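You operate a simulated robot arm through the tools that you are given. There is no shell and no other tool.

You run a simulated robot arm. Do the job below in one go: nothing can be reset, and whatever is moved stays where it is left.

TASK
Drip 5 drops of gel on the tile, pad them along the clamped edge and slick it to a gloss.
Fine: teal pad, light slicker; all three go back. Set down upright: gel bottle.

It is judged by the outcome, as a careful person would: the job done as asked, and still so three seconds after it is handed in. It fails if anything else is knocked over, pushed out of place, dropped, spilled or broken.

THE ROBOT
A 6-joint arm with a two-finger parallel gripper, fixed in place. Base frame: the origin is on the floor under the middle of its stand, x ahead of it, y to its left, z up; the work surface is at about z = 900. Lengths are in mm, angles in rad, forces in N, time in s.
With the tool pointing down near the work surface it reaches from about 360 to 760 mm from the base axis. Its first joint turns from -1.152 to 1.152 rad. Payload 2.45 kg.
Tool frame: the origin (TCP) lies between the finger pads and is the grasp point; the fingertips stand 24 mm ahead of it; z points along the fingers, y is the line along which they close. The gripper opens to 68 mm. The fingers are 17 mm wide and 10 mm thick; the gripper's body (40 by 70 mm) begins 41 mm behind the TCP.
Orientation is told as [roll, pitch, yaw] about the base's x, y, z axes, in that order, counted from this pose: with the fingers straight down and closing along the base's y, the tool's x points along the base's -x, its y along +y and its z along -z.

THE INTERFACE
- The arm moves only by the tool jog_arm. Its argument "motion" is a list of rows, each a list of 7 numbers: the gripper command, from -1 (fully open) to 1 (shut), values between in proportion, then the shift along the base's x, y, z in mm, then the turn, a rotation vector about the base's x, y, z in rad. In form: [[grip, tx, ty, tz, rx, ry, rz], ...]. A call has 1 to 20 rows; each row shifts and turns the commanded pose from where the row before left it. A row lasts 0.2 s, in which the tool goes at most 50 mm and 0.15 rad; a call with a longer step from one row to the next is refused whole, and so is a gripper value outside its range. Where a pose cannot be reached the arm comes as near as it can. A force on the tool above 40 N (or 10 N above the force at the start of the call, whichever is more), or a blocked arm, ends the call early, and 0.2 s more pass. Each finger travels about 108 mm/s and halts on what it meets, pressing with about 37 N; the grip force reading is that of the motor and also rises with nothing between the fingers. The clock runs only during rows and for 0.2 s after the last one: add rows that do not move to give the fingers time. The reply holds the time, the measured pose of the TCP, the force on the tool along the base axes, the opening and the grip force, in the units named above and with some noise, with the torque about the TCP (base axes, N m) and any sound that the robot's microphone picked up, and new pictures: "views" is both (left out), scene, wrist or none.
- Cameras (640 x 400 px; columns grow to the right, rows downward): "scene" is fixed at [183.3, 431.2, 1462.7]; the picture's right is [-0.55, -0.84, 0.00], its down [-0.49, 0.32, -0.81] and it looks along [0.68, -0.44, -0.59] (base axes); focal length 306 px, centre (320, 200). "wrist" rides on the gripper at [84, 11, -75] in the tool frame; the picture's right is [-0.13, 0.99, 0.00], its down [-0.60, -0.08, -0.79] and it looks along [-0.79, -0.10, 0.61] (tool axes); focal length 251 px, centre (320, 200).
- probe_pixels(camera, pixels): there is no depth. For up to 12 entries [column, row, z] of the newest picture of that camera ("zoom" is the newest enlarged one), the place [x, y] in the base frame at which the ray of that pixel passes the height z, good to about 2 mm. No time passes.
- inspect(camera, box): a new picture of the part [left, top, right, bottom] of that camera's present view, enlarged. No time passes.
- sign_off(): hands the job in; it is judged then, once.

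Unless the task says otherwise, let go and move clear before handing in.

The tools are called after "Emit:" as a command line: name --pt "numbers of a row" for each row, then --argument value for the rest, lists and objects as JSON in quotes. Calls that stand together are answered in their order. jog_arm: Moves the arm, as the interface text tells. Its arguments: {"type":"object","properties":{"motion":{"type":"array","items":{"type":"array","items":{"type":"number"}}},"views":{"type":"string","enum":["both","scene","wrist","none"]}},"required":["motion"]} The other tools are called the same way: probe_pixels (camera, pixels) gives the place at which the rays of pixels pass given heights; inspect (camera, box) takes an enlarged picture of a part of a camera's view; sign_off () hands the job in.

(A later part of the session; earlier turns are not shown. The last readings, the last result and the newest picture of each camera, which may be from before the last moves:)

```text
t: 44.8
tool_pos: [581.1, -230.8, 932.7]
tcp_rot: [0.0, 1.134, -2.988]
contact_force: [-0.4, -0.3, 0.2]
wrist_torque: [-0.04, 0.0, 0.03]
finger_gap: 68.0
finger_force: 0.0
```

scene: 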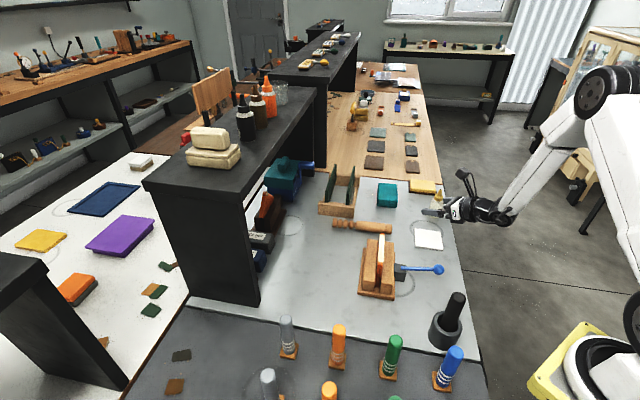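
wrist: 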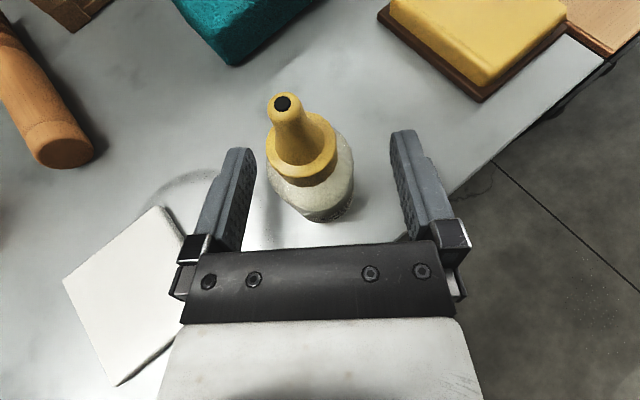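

The bottle stands between the fingers at about (310,165) in the wrist view. I'll close gradually to about 34 mm and read the grip.

Emit:
jog_arm --pt "-0.3 0 0 0 0 0 0" --pt "-0.15 0 0 0 0 0 0" --pt "-0.06 0 0 0 0 0 0" --pt "0.0 0 0 0 0 0 0" --pt "0.0 0 0 0 0 0 0" --views "both"

```text
t: 46.0
tool_pos: [580.7, -230.3, 933.3]
tcp_rot: [0.005, 1.133, -2.987]
contact_force: [-0.8, 0.5, -0.1]
wrist_torque: [-0.02, 0.02, -0.04]
finger_gap: 34.2
finger_force: 0.5
```

scene: 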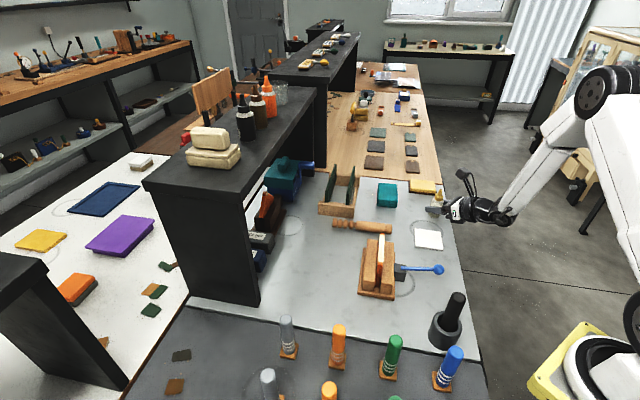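
wrist: 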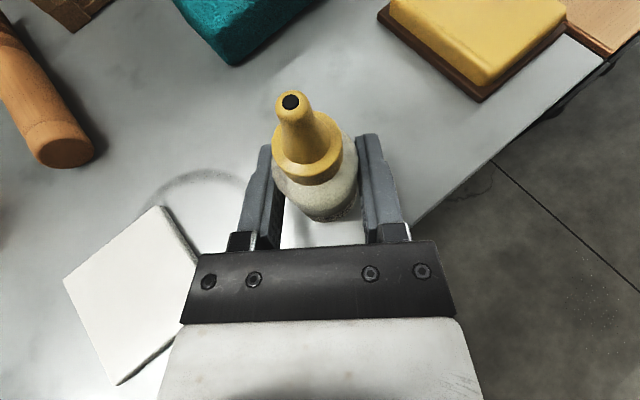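

The gap reads 34.2 with only 0.5 N, so the fingers just touch the bottle. I'll close a little further and watch the force.

Emit:
jog_arm --pt "0.03 0 0 0 0 0 0" --pt "0.05 0 0 0 0 0 0" --pt "0.05 0 0 0 0 0 0" --views "none"

```text
t: 46.8
tool_pos: [579.6, -231.0, 933.1]
tcp_rot: [0.004, 1.135, -2.988]
contact_force: [-0.4, 0.2, 0.9]
wrist_torque: [0.02, 0.02, -0.01]
finger_gap: 32.9
finger_force: 12.1
```

The grip is 12 N at 32.9 mm, which is gentle but should hold. I'll lift slightly and check the bottle comes along.

Emit:
jog_arm --pt "0.05 0 0 10 0 0 0" --pt "0.05 0 0 20 0 0 0" --pt "0.05 0 0 0 0 0 0" --views "both"

```text
t: 47.6
tool_pos: [579.3, -231.8, 964.4]
tcp_rot: [0.003, 1.135, -2.988]
contact_force: [0.4, -0.6, -1.1]
wrist_torque: [0.0, -0.01, 0.02]
finger_gap: 33.5
finger_force: 6.3
```

scene: 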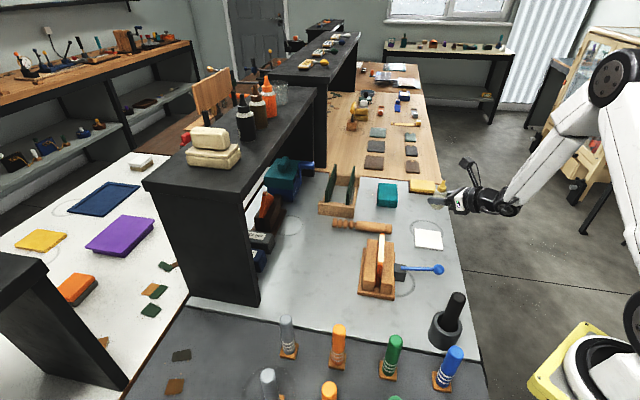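
wrist: 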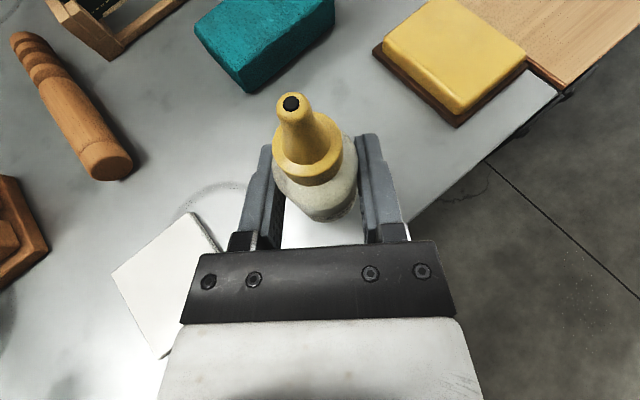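

The bottle lifted cleanly and stays upright in the grip (33.5 mm, 6.3 N). I'll firm the grip slightly, raise it to z≈1045, move so the nozzle will sit over the tile, and level the tool.

Emit:
jog_arm --pt "0.08 0 0 0 0 0 0" --pt "0.08 0 0 40 0 0 0" --pt "0.08 0 0 41 0 0 0" --pt "0.08 -13 25.4 0 0 0 0" --pt "0.08 -13 25.4 0 0 0 0" --pt "0.08 0 0 0 0.0224 -0.1438 0" --pt "0.08 0 0 0 0.0224 -0.1438 0" --pt "0.08 0 0 0 0.0224 -0.1438 0" --pt "0.08 0 0 0 0 0 0" --views "both"

```text
t: 49.6
tool_pos: [554.2, -180.8, 1043.3]
tcp_rot: [3.087, 1.568, 0.095]
contact_force: [-0.9, 0.2, 0.5]
wrist_torque: [-0.03, 0.03, -0.01]
finger_gap: 31.2
finger_force: 0.0
```

scene: 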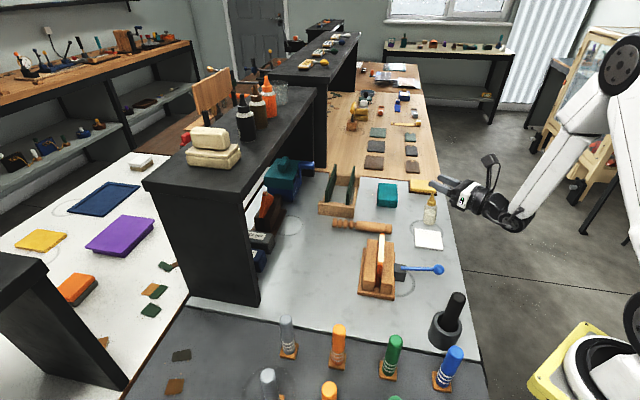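
wrist: 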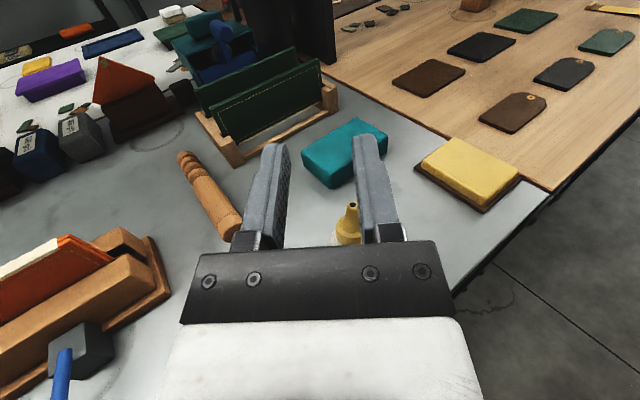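

The fingers read 31.2 mm with no force, and the scene shows the bottle standing on the bench around (430,207). It slipped out of the light grip. I'll look closely at its state.

Emit:
inspect --camera "scene" --box '[400, 160, 470, 260]'

Emit:
inspect --camera "wrist" --box '[270, 160, 430, 270]'

```text
4.00 times, centred on (435, 210) of scene
```

zoom: 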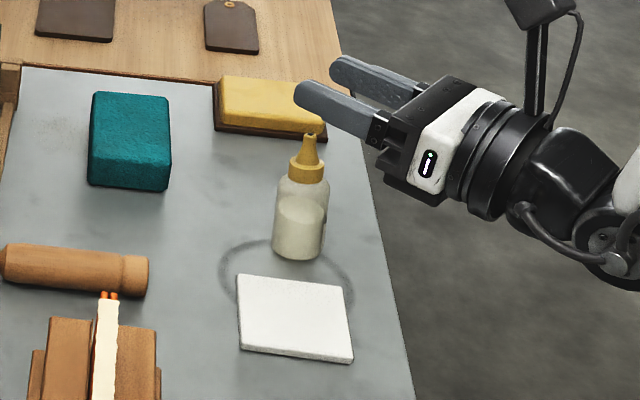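

```text
3.64 times, centred on (350, 215) of wrist
```

zoom: 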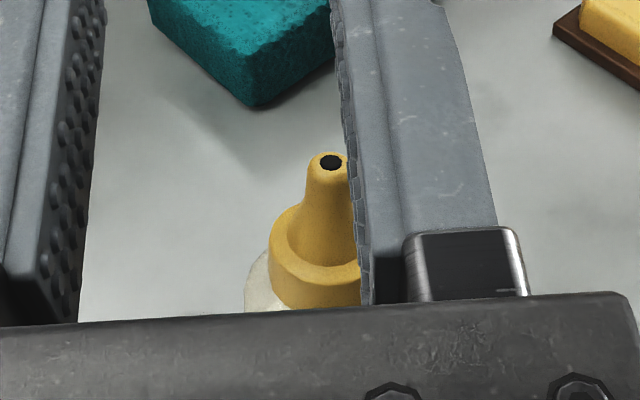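

The bottle is standing upright and whole, just shifted and out of the fingers. I'll find its present position before regrasping it with a firmer grip.

Emit:
probe_pixels --camera "zoom" --pixels '[[328, 163, 992], [330, 200, 975]]'

Emit:
probe_pixels --camera "scene" --pixels '[[429.3, 221, 900], [432, 194, 992], [430, 210, 930]]'

```text
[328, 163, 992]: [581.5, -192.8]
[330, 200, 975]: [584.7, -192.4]
```

```text
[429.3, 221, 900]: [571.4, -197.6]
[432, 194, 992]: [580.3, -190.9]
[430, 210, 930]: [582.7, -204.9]
```

Both cameras agree the nozzle tip is at (581,-192), z≈992, so the bottle is standing on the bench. I'll let a moment pass without moving and look again to be sure it is stable.

Emit:
jog_arm --pt "0.08 0 0 0 0 0 0" --pt "0.08 0 0 0 0 0 0" --views "both"

Emit:
inspect --camera "scene" --box '[400, 160, 470, 260]'

```text
t: 50.2
tool_pos: [554.3, -181.5, 1043.1]
tcp_rot: [-2.835, 1.57, 0.457]
contact_force: [0.4, 0.8, 0.9]
wrist_torque: [0.02, 0.0, -0.01]
finger_gap: 31.2
finger_force: 0.0
```

scene: 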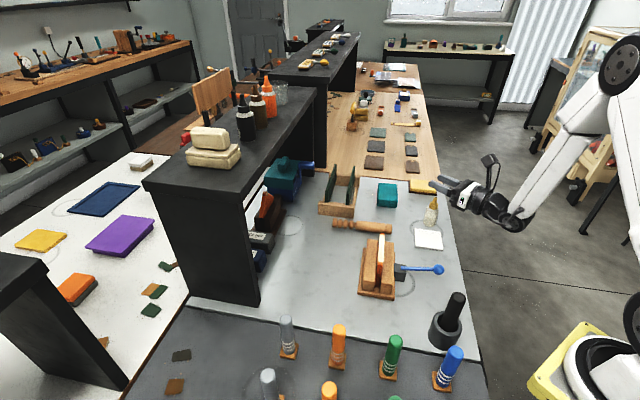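
wrist: 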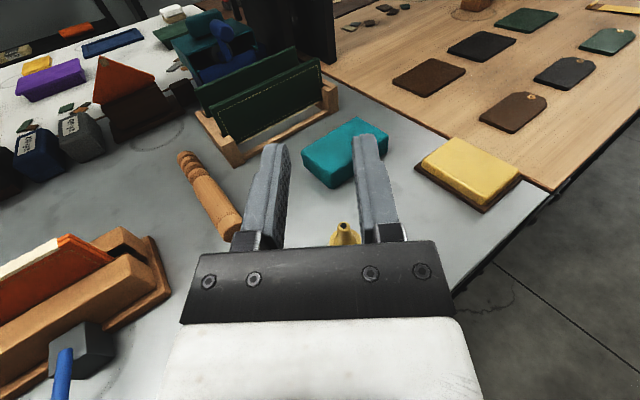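

```text
4.00 times, centred on (435, 210) of scene
```

zoom: 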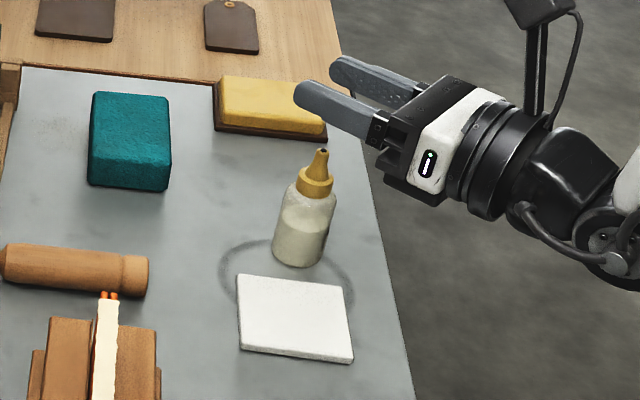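

Now the bottle is settled upright, with its tip at zoom (322,150) and base at zoom (300,252). I'll measure its resting position.

Emit:
probe_pixels --camera "zoom" --pixels '[[323, 151, 992], [299, 250, 900], [274, 235, 915], [330, 225, 930], [318, 180, 970]]'

Emit:
probe_pixels --camera "wrist" --pixels '[[343, 225, 992]]'

```text
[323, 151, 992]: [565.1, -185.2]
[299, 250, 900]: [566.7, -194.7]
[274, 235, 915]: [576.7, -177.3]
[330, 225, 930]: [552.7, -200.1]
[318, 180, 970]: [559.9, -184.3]
```

```text
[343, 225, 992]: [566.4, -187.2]
```

The bottle is upright at about (566,-188), clear of the tile. I'll retreat back and tilt down 25° again to regrasp it.

Emit:
jog_arm --pt "0.08 -39 -10 5 0 0 0" --pt "-1 -39 -10 0 0 0 0" --pt "-1 0 0 0 -0.0224 0.1438 0" --pt "-1 0 0 0 -0.0224 0.1438 0" --pt "-1 0 0 0 -0.0224 0.1438 0" --pt "-1 0 0 -36 0 0 0" --pt "-1 0 0 -36 0 0 0" --pt "-1 0 0 0 0 0 0" --views "both"

```text
t: 52.0
tool_pos: [477.8, -202.0, 976.1]
tcp_rot: [0.004, 1.134, -2.988]
contact_force: [-0.9, -0.2, 0.0]
wrist_torque: [0.0, 0.04, 0.02]
finger_gap: 68.1
finger_force: 0.1
```

scene: 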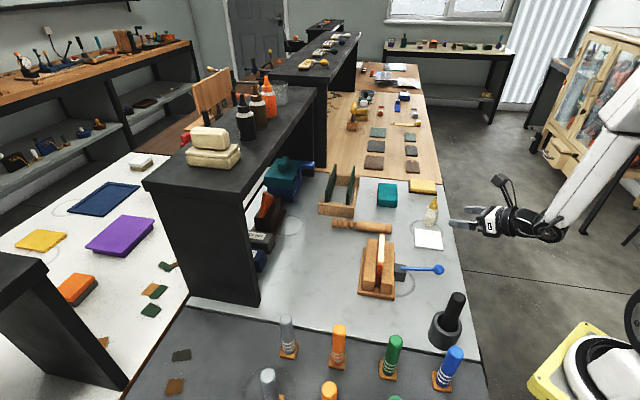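
wrist: 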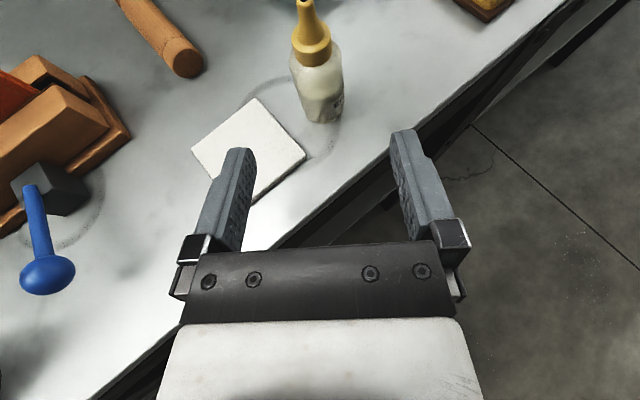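

The bottle stands at wrist pixel (320,95) between the fingers and the tile is unmoved. I'll measure it from this view.

Emit:
probe_pixels --camera "wrist" --pixels '[[322, 110, 900], [305, 95, 915], [342, 92, 915], [303, 2, 992], [197, 150, 906], [255, 98, 906]]'

```text
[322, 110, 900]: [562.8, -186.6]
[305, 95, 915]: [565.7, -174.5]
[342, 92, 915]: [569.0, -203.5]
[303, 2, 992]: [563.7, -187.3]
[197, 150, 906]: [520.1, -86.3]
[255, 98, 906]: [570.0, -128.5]
```

The bottle axis is at about (565.5,-188). I'll advance onto it at z≈931 and then grip at roughly twice the earlier force.

Emit:
jog_arm --pt "-1 25 4 -14 0 0 0" --pt "-1 25 4 -14 0 0 0" --pt "-1 20 3.2 -9 0 0 0" --pt "-1 17.7 2.8 -8 0 0 0" --pt "-1 0 0 0 0 0 0" --pt "-0.3 0 0 0 0 0 0" --pt "-0.1 0 0 0 0 0 0" --pt "0.0 0 0 0 0 0 0" --pt "0.06 0 0 0 0 0 0" --pt "0.13 0 0 0 0 0 0" --pt "0.13 0 0 0 0 0 0" --views "wrist"

```text
t: 54.4
tool_pos: [565.7, -187.7, 932.0]
tcp_rot: [0.003, 1.132, -2.987]
contact_force: [-0.2, 0.6, -0.2]
wrist_torque: [0.02, -0.02, 0.03]
finger_gap: 32.0
finger_force: 37.0
```

wrist: 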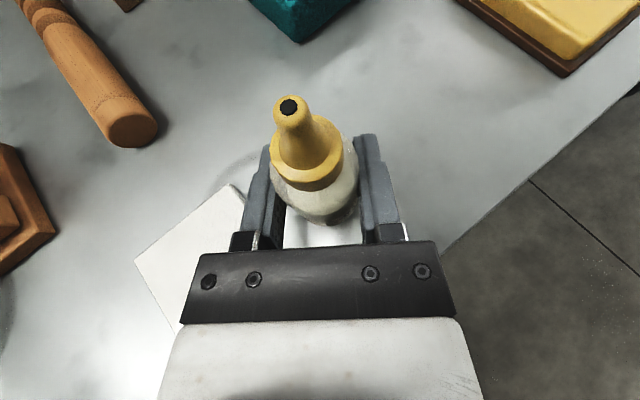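

The grip is now 37 N at 32.0 mm and the bottle is held squarely. Holding that hard might squeeze gel out when it's inverted, so I'll ease the command a little to see what force it settles to while the bottle still stands on the bench.

Emit:
jog_arm --pt "0.08 0 0 0 0 0 0" --pt "0.08 0 0 0 0 0 0" --pt "0.08 0 0 0 0 0 0" --views "none"

```text
t: 55.2
tool_pos: [564.6, -187.6, 930.6]
tcp_rot: [0.004, 1.134, -2.988]
contact_force: [0.9, 0.6, -0.3]
wrist_torque: [0.0, 0.01, 0.01]
finger_gap: 33.1
finger_force: 6.4
```

It settled to 33.1 mm with 6.4 N, too light to lift with. I'll step the command back up and read where the force levels off.

Emit:
jog_arm --pt "0.1 0 0 0 0 0 0" --pt "0.1 0 0 0 0 0 0" --pt "0.1 0 0 0 0 0 0" --pt "0.1 0 0 0 0 0 0" --views "none"

Emit:
jog_arm --pt "0.13 0 0 0 0 0 0" --pt "0.13 0 0 0 0 0 0" --pt "0.13 0 0 0 0 0 0" --pt "0.13 0 0 0 0 0 0" --views "none"

```text
t: 56.2
tool_pos: [564.9, -187.0, 930.6]
tcp_rot: [0.002, 1.135, -2.988]
contact_force: [0.3, 0.0, 0.3]
wrist_torque: [0.03, -0.03, -0.01]
finger_gap: 31.7
finger_force: 37.1
```

```text
t: 57.2
tool_pos: [564.5, -186.5, 932.1]
tcp_rot: [0.005, 1.137, -2.988]
contact_force: [0.2, 1.2, 1.2]
wrist_torque: [0.03, 0.03, -0.01]
finger_gap: 31.9
finger_force: 36.7
```

At 0.10 and 0.13 the grip saturates at 37 N with the bottle compressed to 31.8 mm, so the bottle is clearly squeezable. I'll check what easing to 0.10 and 0.09 from a squeeze gives, while it still stands safely on the bench.

Emit:
jog_arm --pt "0.1 0 0 0 0 0 0" --pt "0.1 0 0 0 0 0 0" --pt "0.1 0 0 0 0 0 0" --views "none"

Emit:
jog_arm --pt "0.09 0 0 0 0 0 0" --pt "0.09 0 0 0 0 0 0" --pt "0.09 0 0 0 0 0 0" --views "none"

Emit:
jog_arm --pt "0.08 0 0 0 0 0 0" --pt "0.08 0 0 0 0 0 0" --pt "0.08 0 0 0 0 0 0" --views "none"

```text
t: 58.0
tool_pos: [564.5, -186.4, 931.6]
tcp_rot: [0.002, 1.133, -2.986]
contact_force: [0.6, 0.5, 1.2]
wrist_torque: [-0.01, -0.02, 0.01]
finger_gap: 32.1
finger_force: 37.2
```

```text
t: 58.8
tool_pos: [564.9, -186.9, 931.1]
tcp_rot: [0.003, 1.133, -2.988]
contact_force: [0.1, -0.1, 0.2]
wrist_torque: [-0.01, 0.01, 0.02]
finger_gap: 32.1
finger_force: 36.5
```

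```text
t: 59.6
tool_pos: [564.2, -188.3, 931.0]
tcp_rot: [0.004, 1.135, -2.989]
contact_force: [0.1, 0.5, -0.2]
wrist_torque: [-0.01, 0.0, 0.01]
finger_gap: 32.9
finger_force: 6.4
```

The behaviour has two levels: about 6.4 N at 0.08 and a full 37 N squeeze from 0.09 up. I'll carry the bottle with the firm grip and moderate speed; first a small lift to check it.

Emit:
jog_arm --pt "0.13 0 0 0 0 0 0" --pt "0.13 0 0 0 0 0 0" --pt "0.13 0 0 8 0 0 0" --pt "0.13 0 0 16 0 0 0" --pt "0.13 0 0 20 0 0 0" --pt "0.13 0 0 20 0 0 0" --pt "0.13 0 0 10 0 0 0" --pt "0.13 0 0 0 0 0 0" --views "both"

```text
t: 61.4
tool_pos: [563.4, -186.3, 1004.0]
tcp_rot: [0.001, 1.134, -2.989]
contact_force: [-1.2, 0.1, -0.8]
wrist_torque: [0.01, 0.0, 0.01]
finger_gap: 32.1
finger_force: 37.2
```

scene: 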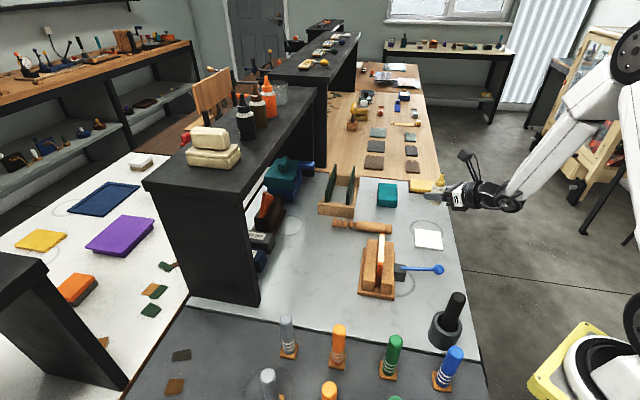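
wrist: 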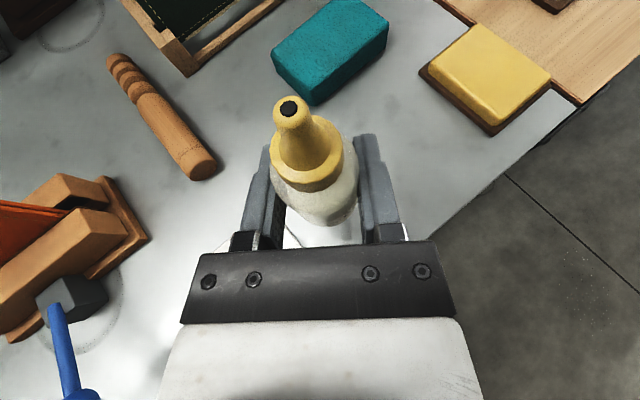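

The bottle is firmly held upright (37 N, z=1004). Next I raise it to about 1045, level the tool and position it so the roll will bring the nozzle over the tile centre.

Emit:
jog_arm --pt "0.13 -3 1 14 0 0 0" --pt "0.13 -3 1 14 0 0 0" --pt "0.13 -3 1 13 0 0 0" --pt "0.13 0 0 0 0.0112 -0.0719 0" --pt "0.13 0 0 0 0.0112 -0.0719 0" --pt "0.13 0 0 0 0.0112 -0.0719 0" --pt "0.13 0 0 0 0.0112 -0.0719 0" --pt "0.13 0 0 0 0.0112 -0.0719 0" --pt "0.13 0 0 0 0.0112 -0.0719 0" --pt "0.13 0 0 0 0 0 0" --views "both"

```text
t: 63.6
tool_pos: [556.4, -184.4, 1046.8]
tcp_rot: [3.133, 1.57, 0.141]
contact_force: [0.4, 0.0, -1.0]
wrist_torque: [-0.01, 0.0, -0.02]
finger_gap: 32.3
finger_force: 36.8
```

scene: 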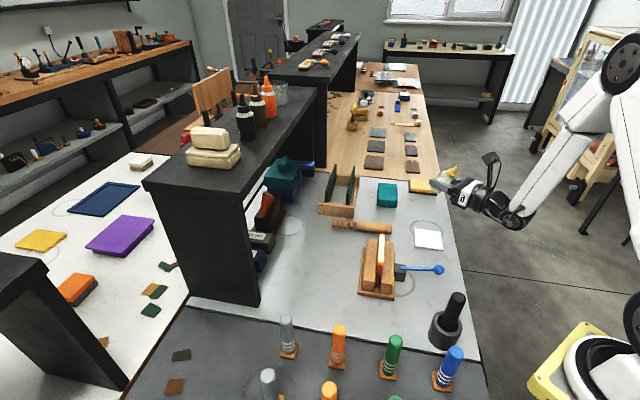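
wrist: 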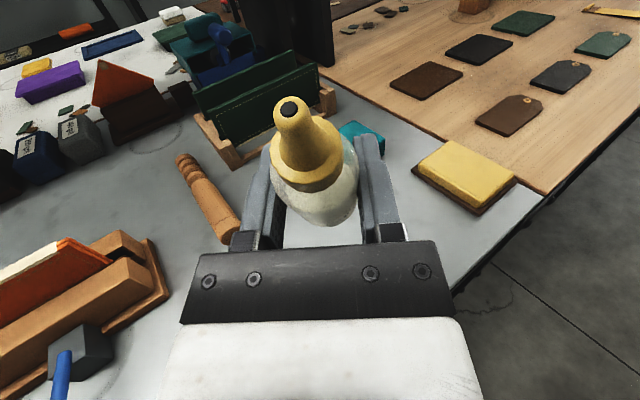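

All good: the tool is level and the bottle leans back. I'll roll the first 1.35 rad (nozzle still above horizontal) and check.

Emit:
jog_arm --pt "0.13 0 0 0 -0.1483 -0.0224 0" --pt "0.13 0 0 0 -0.1483 -0.0224 0" --pt "0.13 0 0 0 -0.1483 -0.0224 0" --pt "0.13 0 0 0 -0.1483 -0.0224 0" --pt "0.13 0 0 0 -0.1483 -0.0224 0" --pt "0.13 0 0 0 -0.1483 -0.0224 0" --pt "0.13 0 0 0 -0.1483 -0.0224 0" --pt "0.13 0 0 0 -0.1483 -0.0224 0" --pt "0.13 0 0 0 -0.1483 -0.0224 0" --pt "0.13 0 0 0 0 0 0" --views "both"

```text
t: 65.8
tool_pos: [555.7, -183.6, 1045.8]
tcp_rot: [1.569, 0.218, -1.421]
contact_force: [0.6, -0.1, -0.6]
wrist_torque: [0.01, 0.02, 0.0]
finger_gap: 31.9
finger_force: 37.3
```

scene: 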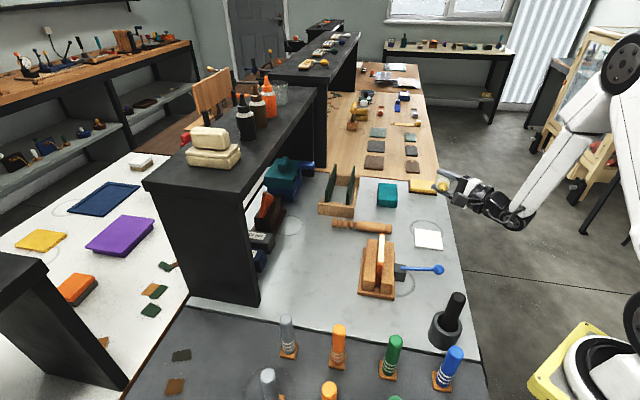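
wrist: 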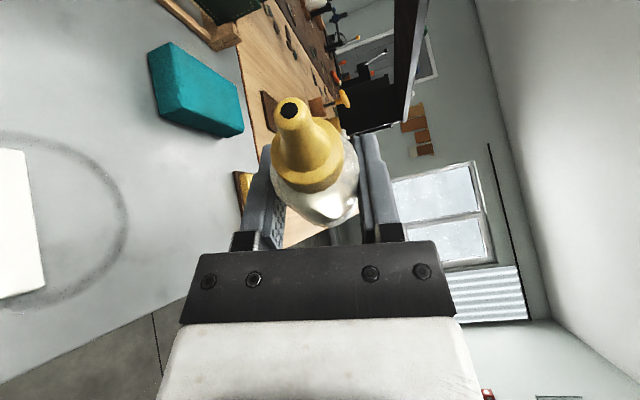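

The nozzle now points sideways above the tile. I'll continue rolling to 2.1 rad, shifting sideways to keep the tip over the tile centre, and look for drops.

Emit:
jog_arm --pt "0.13 0.18 -1.2 0 -0.1483 -0.0224 0" --pt "0.13 0 0 0 -0.1483 -0.0224 0" --pt "0.13 -0.19 1.27 0 -0.1483 -0.0224 0" --pt "0.13 -0.37 2.45 0 -0.1483 -0.0224 0" --pt "0.13 -0.54 3.6 0 -0.1483 -0.0224 0" --views "both"

Emit:
inspect --camera "scene" --box '[400, 160, 480, 260]'

```text
t: 67.0
tool_pos: [554.8, -176.5, 1045.5]
tcp_rot: [1.57, -0.532, -1.42]
contact_force: [0.0, -0.2, -0.1]
wrist_torque: [0.03, 0.01, 0.0]
finger_gap: 31.9
finger_force: 37.0
```

scene: 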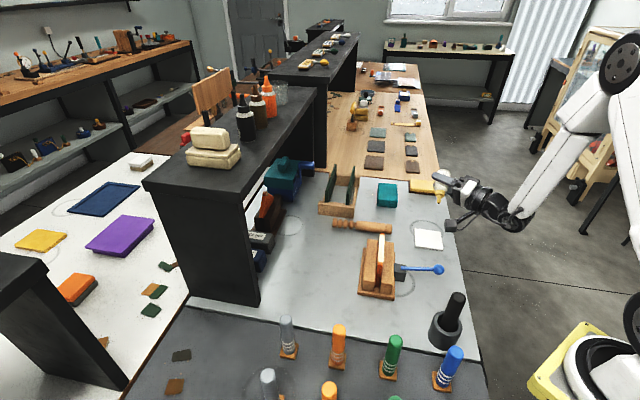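
wrist: 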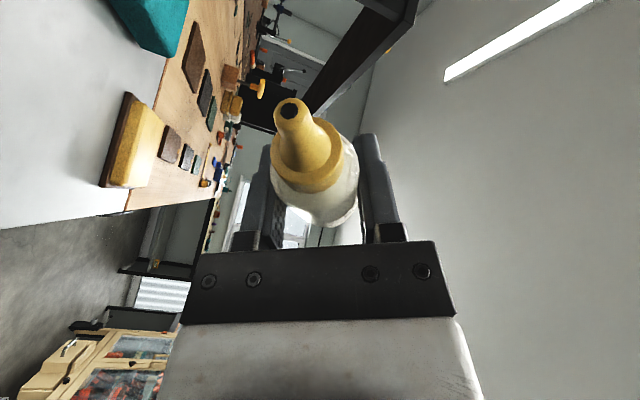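

```text
4.00 times, centred on (440, 210) of scene
```

zoom: 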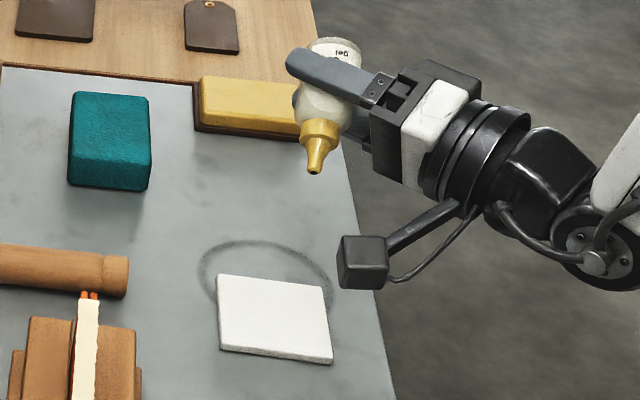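

There are no drops yet and the tile is clean; the nozzle is about 27° below horizontal. I'll finish the roll to 2.85 rad, still tracking the tile centre.

Emit:
jog_arm --pt "0.13 -0.7 4.66 0 -0.1483 -0.0224 0" --pt "0.13 -0.85 5.6 0 -0.1483 -0.0224 0" --pt "0.13 -0.97 6.4 0 -0.1483 -0.0224 0" --pt "0.13 -1.08 7.1 0 -0.1483 -0.0224 0" --pt "0.13 -1.16 7.65 0 -0.1483 -0.0224 0" --views "both"

Emit:
inspect --camera "scene" --box '[400, 160, 480, 260]'

```text
t: 68.2
tool_pos: [548.7, -147.3, 1047.0]
tcp_rot: [1.568, -1.283, -1.419]
contact_force: [-0.8, 0.1, -1.0]
wrist_torque: [0.0, 0.02, 0.05]
finger_gap: 32.1
finger_force: 36.3
```

scene: 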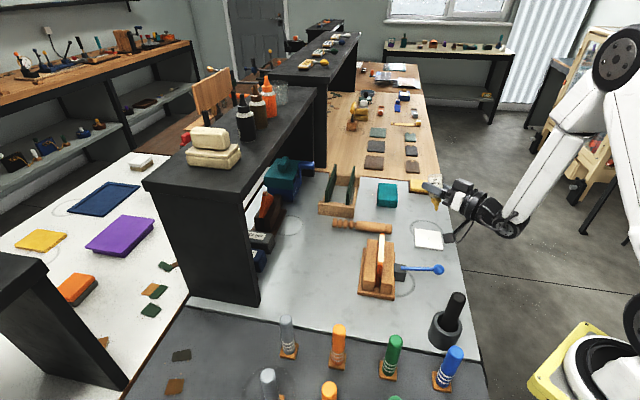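
wrist: 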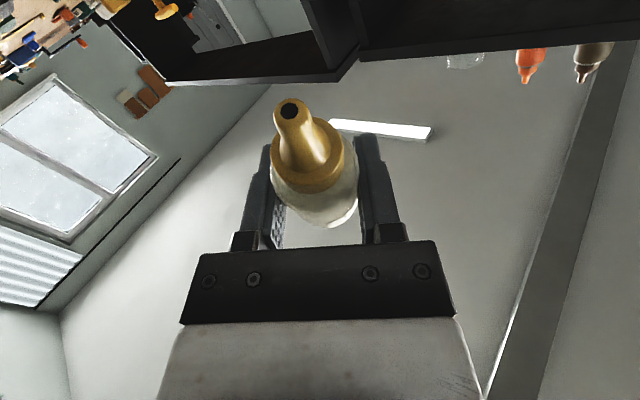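

```text
4.00 times, centred on (440, 210) of scene
```

zoom: 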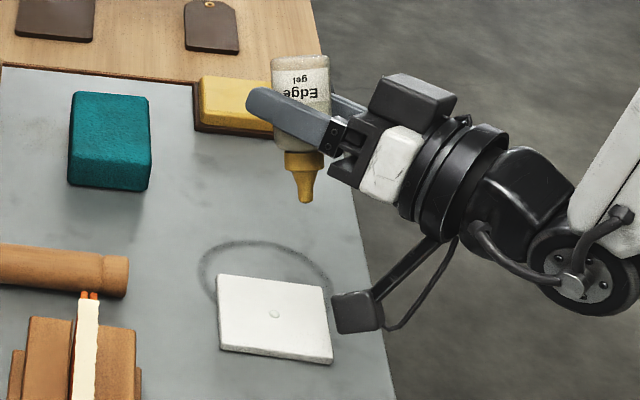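

A first drop is on the tile at zoom (274,314). I'll zoom closer to count exactly.

Emit:
inspect --camera "scene" --box '[408, 222, 448, 256]'

```text
11.76 times, centred on (428, 239) of scene
```

zoom: 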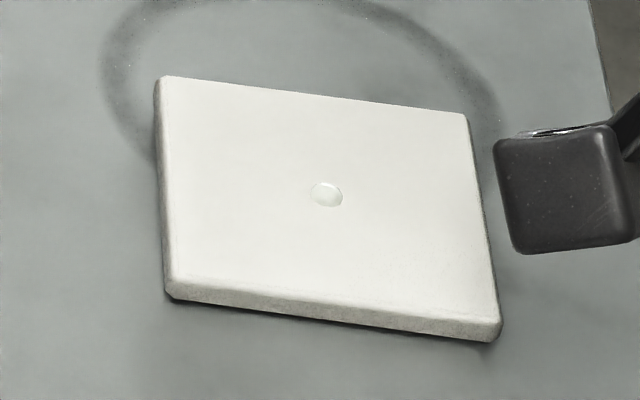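

Exactly one drop, right at the tile centre. I'll wait briefly without changing anything to learn whether it drips on its own under a steady squeeze.

Emit:
jog_arm --pt "0.13 0 0 0 0 0 0" --pt "0.13 0 0 0 0 0 0" --views "none"

Emit:
inspect --camera "scene" --box '[408, 222, 448, 256]'

```text
t: 68.8
tool_pos: [549.0, -146.6, 1046.6]
tcp_rot: [1.569, -1.28, -1.42]
contact_force: [-0.6, -0.1, -0.3]
wrist_torque: [0.01, 0.04, 0.02]
finger_gap: 31.9
finger_force: 36.8
```

```text
11.76 times, centred on (428, 239) of scene
```

zoom: 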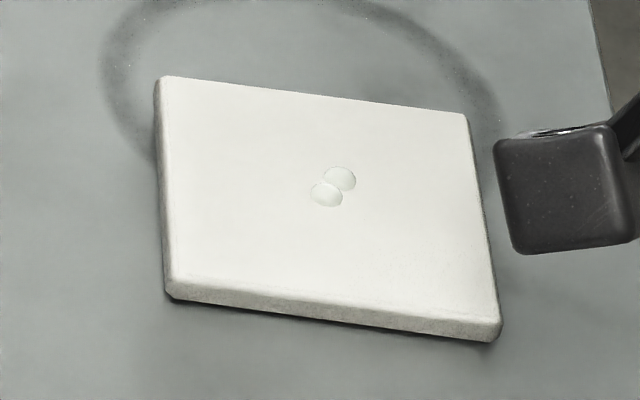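

A second drop fell during the wait, so it drips about every 0.6–0.8 s under a steady squeeze. I'll advance one row at a time, shifting a few mm so the drops stay countable.

Emit:
jog_arm --pt "0.13 6 6 0 0 0 0" --views "none"

Emit:
inspect --camera "scene" --box '[408, 222, 448, 256]'

Emit:
inspect --camera "scene" --box '[400, 160, 480, 260]'

```text
t: 69.2
tool_pos: [554.9, -140.4, 1045.4]
tcp_rot: [1.566, -1.281, -1.421]
contact_force: [-0.1, -0.2, -1.6]
wrist_torque: [-0.01, 0.02, 0.0]
finger_gap: 32.2
finger_force: 37.0
```

```text
11.76 times, centred on (428, 239) of scene
```

zoom: 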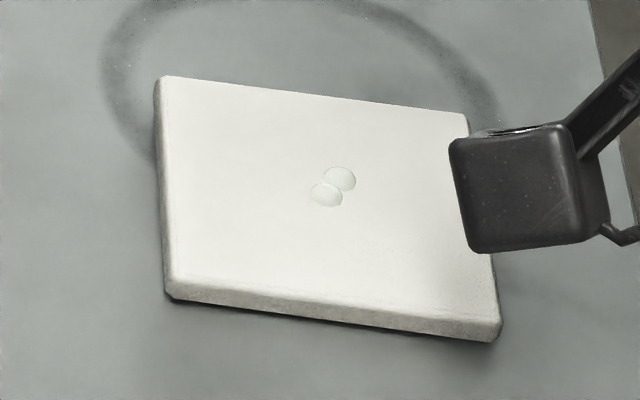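

```text
4.00 times, centred on (440, 210) of scene
```

zoom: 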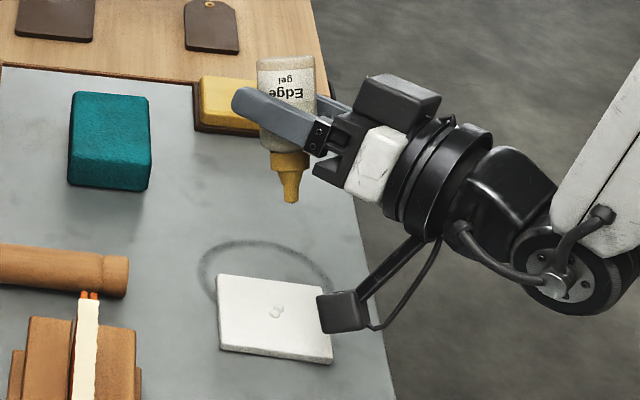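

Still two drops at t=69.2. One more row.

Emit:
jog_arm --pt "0.13 0 0 0 0 0 0" --views "none"

Emit:
inspect --camera "scene" --box '[408, 222, 448, 256]'

```text
t: 69.6
tool_pos: [553.3, -139.8, 1047.0]
tcp_rot: [1.566, -1.277, -1.419]
contact_force: [0.1, 0.3, -1.0]
wrist_torque: [-0.01, 0.01, -0.02]
finger_gap: 31.9
finger_force: 37.1
```

```text
11.76 times, centred on (428, 239) of scene
```

zoom: 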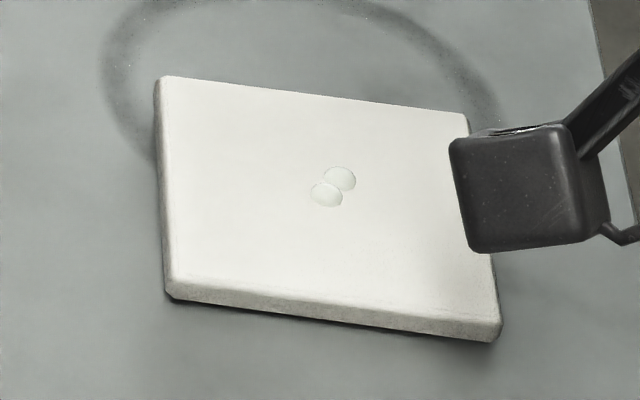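

Still two drops at t=69.6, so it may have stopped. I'll wait a little longer in place.

Emit:
jog_arm --pt "0.13 0 0 0 0 0 0" --pt "0.13 0 0 0 0 0 0" --views "none"

Emit:
inspect --camera "scene" --box '[400, 200, 460, 260]'

```text
t: 70.2
tool_pos: [555.1, -140.1, 1046.8]
tcp_rot: [1.566, -1.28, -1.42]
contact_force: [-0.5, 0.4, -0.6]
wrist_torque: [0.0, 0.02, 0.02]
finger_gap: 31.9
finger_force: 36.9
```

```text
6.67 times, centred on (430, 230) of scene
```

zoom: 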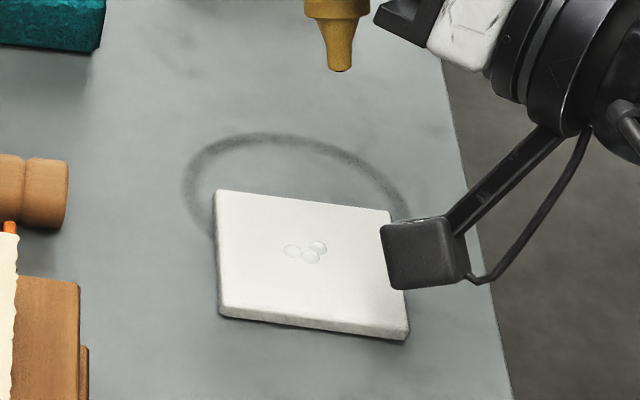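

A third drop is on the tile at t=70.2 (zoom shows three at about (290,250), (318,247) and (310,258)), so the period is roughly 1–1.2 s. To be able to stop quickly I'll roll back two steps while the fourth forms.

Emit:
jog_arm --pt "0.13 1.16 -7.65 0 0.1483 0.0224 0" --pt "0.13 1.08 -7.1 0 0.1483 0.0224 0" --views "none"

Emit:
inspect --camera "scene" --box '[400, 200, 460, 260]'

```text
t: 70.8
tool_pos: [557.8, -155.4, 1046.5]
tcp_rot: [1.569, -0.978, -1.419]
contact_force: [-0.2, 0.1, -0.9]
wrist_torque: [0.03, 0.02, 0.03]
finger_gap: 32.0
finger_force: 36.9
```

```text
6.67 times, centred on (430, 230) of scene
```

zoom: 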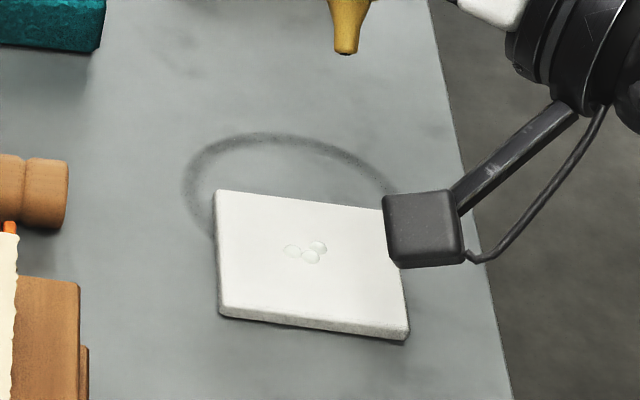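

Three drops still. One more row in this position.

Emit:
jog_arm --pt "0.13 0 0 0 0 0 0" --views "none"

Emit:
inspect --camera "scene" --box '[400, 200, 460, 260]'

```text
t: 71.2
tool_pos: [556.1, -155.9, 1045.8]
tcp_rot: [1.57, -0.98, -1.42]
contact_force: [0.4, 0.1, -0.5]
wrist_torque: [0.0, 0.0, -0.01]
finger_gap: 31.9
finger_force: 37.3
```

```text
6.67 times, centred on (430, 230) of scene
```

zoom: 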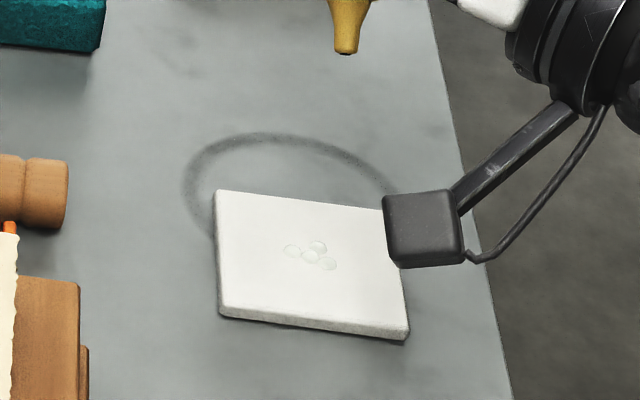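

Four drops now (the newest at zoom (328,263)), at t=71.2. The fifth is due around 72–72.5. I'll roll back two more steps now so I can stop the flow quickly after it.

Emit:
jog_arm --pt "0.13 0.97 -6.4 0 0.1483 0.0224 0" --pt "0.13 0.85 -5.6 0 0.1483 0.0224 0" --views "none"

Emit:
inspect --camera "scene" --box '[400, 200, 460, 260]'

```text
t: 71.8
tool_pos: [559.5, -167.0, 1047.0]
tcp_rot: [1.569, -0.678, -1.42]
contact_force: [0.2, 0.8, -1.5]
wrist_torque: [0.0, -0.02, -0.01]
finger_gap: 31.8
finger_force: 36.9
```

```text
6.67 times, centred on (430, 230) of scene
```

zoom: 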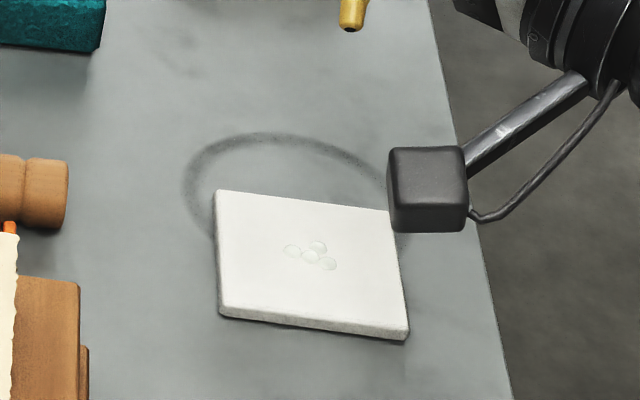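

Still four at t=71.8, with the nozzle about 35° below horizontal. One row more in place.

Emit:
jog_arm --pt "0.13 0 0 0 0 0 0" --views "none"

Emit:
inspect --camera "scene" --box '[400, 200, 460, 260]'

```text
t: 72.2
tool_pos: [558.9, -167.7, 1048.4]
tcp_rot: [1.569, -0.679, -1.42]
contact_force: [-0.2, 0.3, -1.6]
wrist_torque: [0.01, 0.0, -0.01]
finger_gap: 32.3
finger_force: 36.8
```

```text
6.67 times, centred on (430, 230) of scene
```

zoom: 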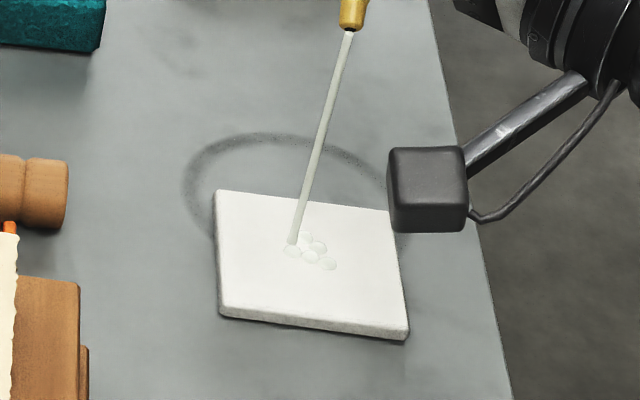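

The fifth drop is just landing (stream to zoom (293,243)). I'll roll the bottle back upright at once, keeping the nozzle over the tile until it is above horizontal.

Emit:
jog_arm --pt "0.13 0.7 -4.66 0 0.1483 0.0224 0" --pt "0.13 0.54 -3.6 0 0.1483 0.0224 0" --pt "0.13 0.37 -2.45 0 0.1483 0.0224 0" --pt "0.13 0.19 -1.27 0 0.1483 0.0224 0" --pt "0.13 0 0 0 0.1483 0.0224 0" --pt "0.13 0 0 0 0.1483 0.0224 0" --pt "0.13 0 0 0 0.1483 0.0224 0" --pt "0.13 0 0 0 0.1483 0.0224 0" --pt "0.13 0 0 0 0.1483 0.0224 0" --pt "0.13 0 0 0 0.1483 0.0224 0" --views "both"

Emit:
inspect --camera "scene" --box '[408, 222, 448, 256]'

```text
t: 74.4
tool_pos: [561.5, -180.1, 1045.9]
tcp_rot: [1.57, 0.824, -1.42]
contact_force: [0.9, -0.5, -0.6]
wrist_torque: [0.0, 0.03, -0.03]
finger_gap: 31.9
finger_force: 36.8
```

scene: 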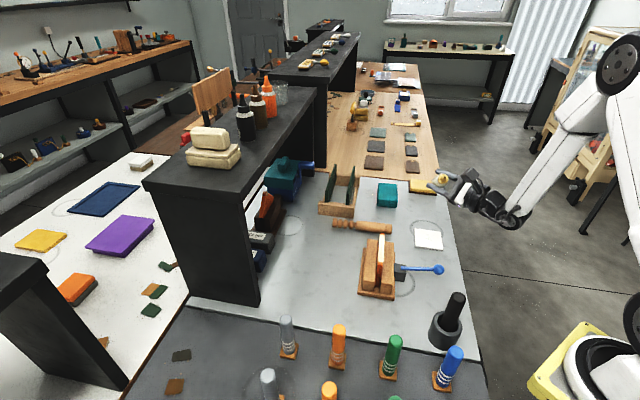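
wrist: 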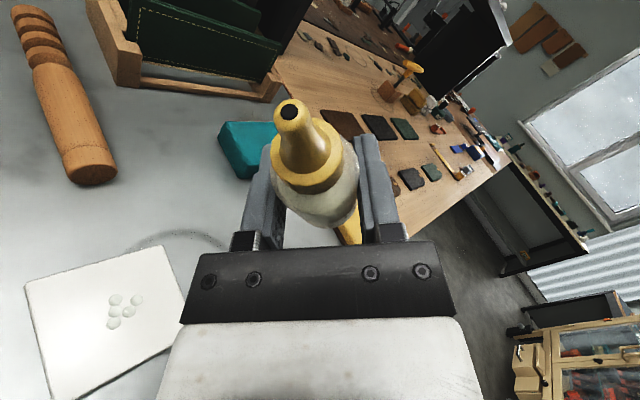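

```text
11.76 times, centred on (428, 239) of scene
```

zoom: 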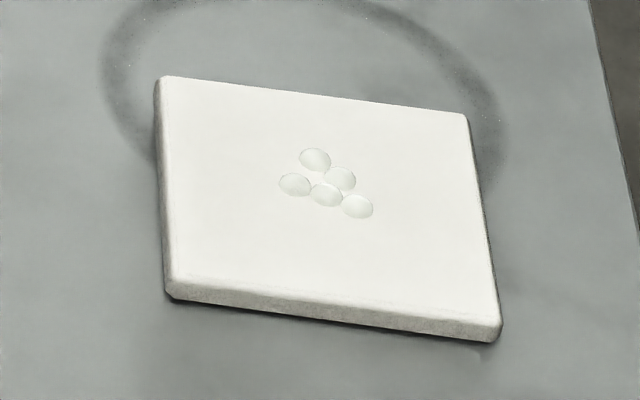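

Exactly five drops lie on the tile. I'll roll the remaining 0.75 rad, then tilt back 25° so the bottle is upright.

Emit:
jog_arm --pt "0.13 0 0 0 0.1483 0.0224 0" --pt "0.13 0 0 0 0.1483 0.0224 0" --pt "0.13 0 0 0 0.1483 0.0224 0" --pt "0.13 0 0 0 0.1483 0.0224 0" --pt "0.13 0 0 0 0.1483 0.0224 0" --pt "0.13 0 0 0 -0.0112 0.0719 0" --pt "0.13 0 0 0 -0.0112 0.0719 0" --pt "0.13 0 0 0 -0.0112 0.0719 0" --pt "0.13 0 0 0 -0.0112 0.0719 0" --pt "0.13 0 0 0 -0.0112 0.0719 0" --pt "0.13 0 0 0 -0.0112 0.0719 0" --pt "0.13 0 0 0 0 0 0" --views "both"

```text
t: 77.0
tool_pos: [560.5, -180.5, 1047.2]
tcp_rot: [0.004, 1.133, -2.988]
contact_force: [-0.8, -0.3, -0.3]
wrist_torque: [0.02, -0.01, -0.01]
finger_gap: 31.8
finger_force: 36.4
```

scene: 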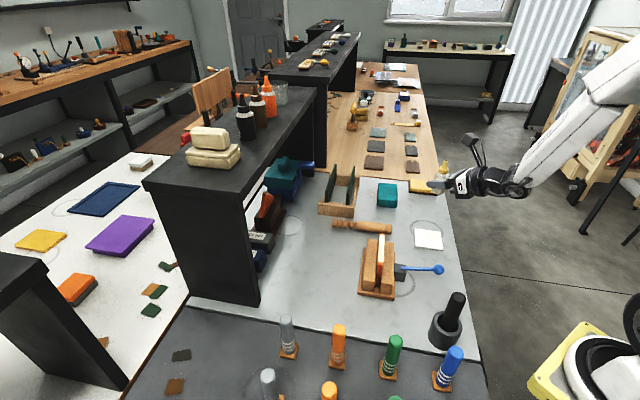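
wrist: 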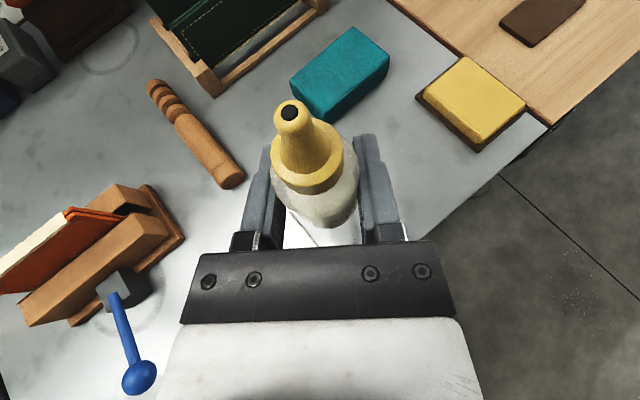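

The bottle is upright again (same orientation as when it was picked up). I'll carry it to its original spot near (580.5,-229.5) and lower to about 5 mm above the bench.

Emit:
jog_arm --pt "0.13 10 -24.5 0 0 0 0" --pt "0.13 10 -24.5 0 0 0 0" --pt "0.13 0 0 -20 0 0 0" --pt "0.13 0 0 -25 0 0 0" --pt "0.13 0 0 -25 0 0 0" --pt "0.13 0 0 -20 0 0 0" --pt "0.13 0 0 -12 0 0 0" --pt "0.13 0 0 -8 0 0 0" --pt "0.13 0 0 0 0 0 0" --views "both"

```text
t: 79.0
tool_pos: [582.4, -227.8, 935.5]
tcp_rot: [0.003, 1.135, -2.988]
contact_force: [-0.4, 0.1, -1.1]
wrist_torque: [0.0, 0.0, 0.0]
finger_gap: 31.9
finger_force: 36.7
```

scene: 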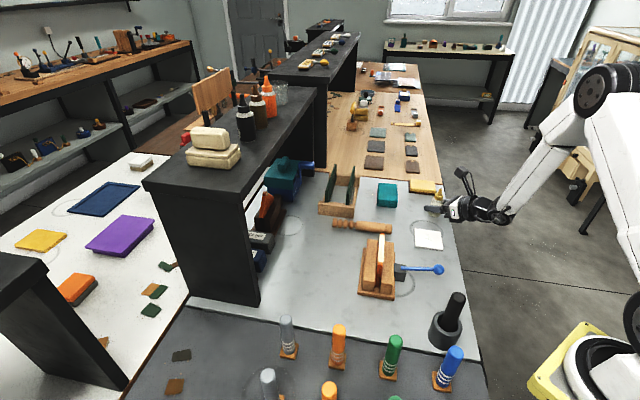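
wrist: 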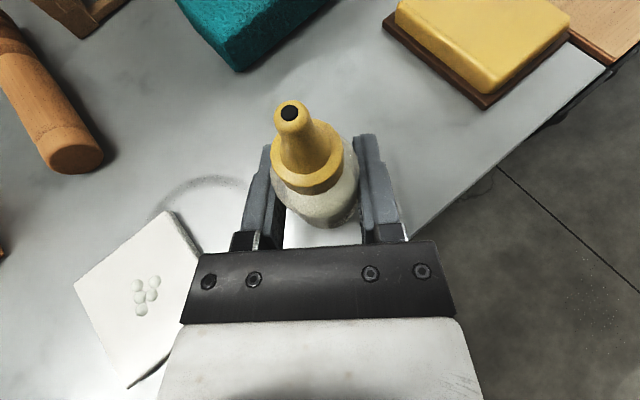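

I'm 4 mm above the bench at the right spot with all five drops intact. I'll lower the last few mm gently and watch the vertical force.

Emit:
jog_arm --pt "0.13 -1.5 -1.5 -2 0 0 0" --pt "0.13 0 0 -1.5 0 0 0" --pt "0.13 0 0 -1 0 0 0" --pt "0.13 0 0 0 0 0 0" --views "none"

```text
t: 80.0
tool_pos: [580.7, -230.4, 932.3]
tcp_rot: [0.004, 1.134, -2.987]
contact_force: [0.0, 0.4, -0.3]
wrist_torque: [0.03, 0.0, 0.0]
finger_gap: 31.9
finger_force: 36.8
```

No contact yet at z≈932. I'll lower another 1.5 mm.

Emit:
jog_arm --pt "0.13 0 0 -0.8 0 0 0" --pt "0.13 0 0 -0.7 0 0 0" --pt "0.13 0 0 0 0 0 0" --views "none"

```text
t: 80.8
tool_pos: [580.7, -229.8, 930.5]
tcp_rot: [0.004, 1.136, -2.987]
contact_force: [1.7, 1.1, 8.2]
wrist_torque: [0.05, 0.0, -0.01]
finger_gap: 31.6
finger_force: 37.2
```

The bottle's base is on the bench (8 N upward). I'll ease off slightly and open the fingers gradually.

Emit:
jog_arm --pt "0.13 0 0 0.4 0 0 0" --pt "0.08 0 0 0 0 0 0" --pt "0.0 0 0 0 0 0 0" --pt "-0.1 0 0 0 0 0 0" --pt "-0.4 0 0 0 0 0 0" --pt "-1 0 0 0 0 0 0" --pt "-1 0 0 0 0 0 0" --views "both"

```text
t: 82.4
tool_pos: [580.0, -229.6, 930.9]
tcp_rot: [0.004, 1.133, -2.988]
contact_force: [1.0, 0.1, -0.3]
wrist_torque: [0.0, 0.01, -0.04]
finger_gap: 68.0
finger_force: 0.1
```

scene: 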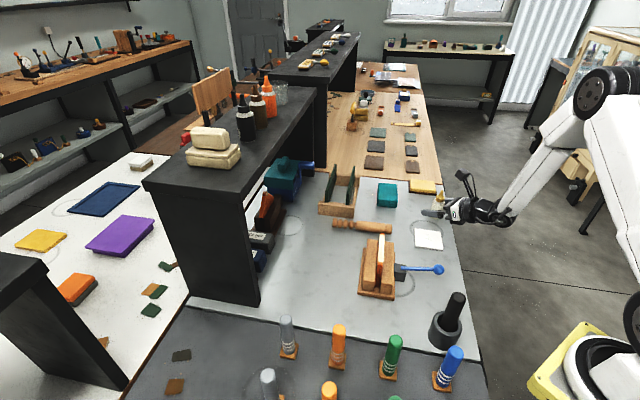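
wrist: 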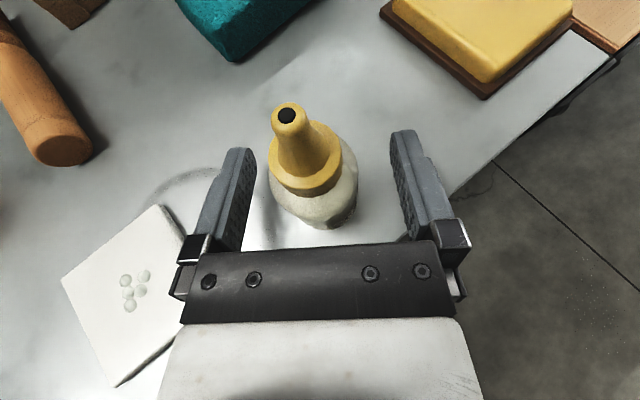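

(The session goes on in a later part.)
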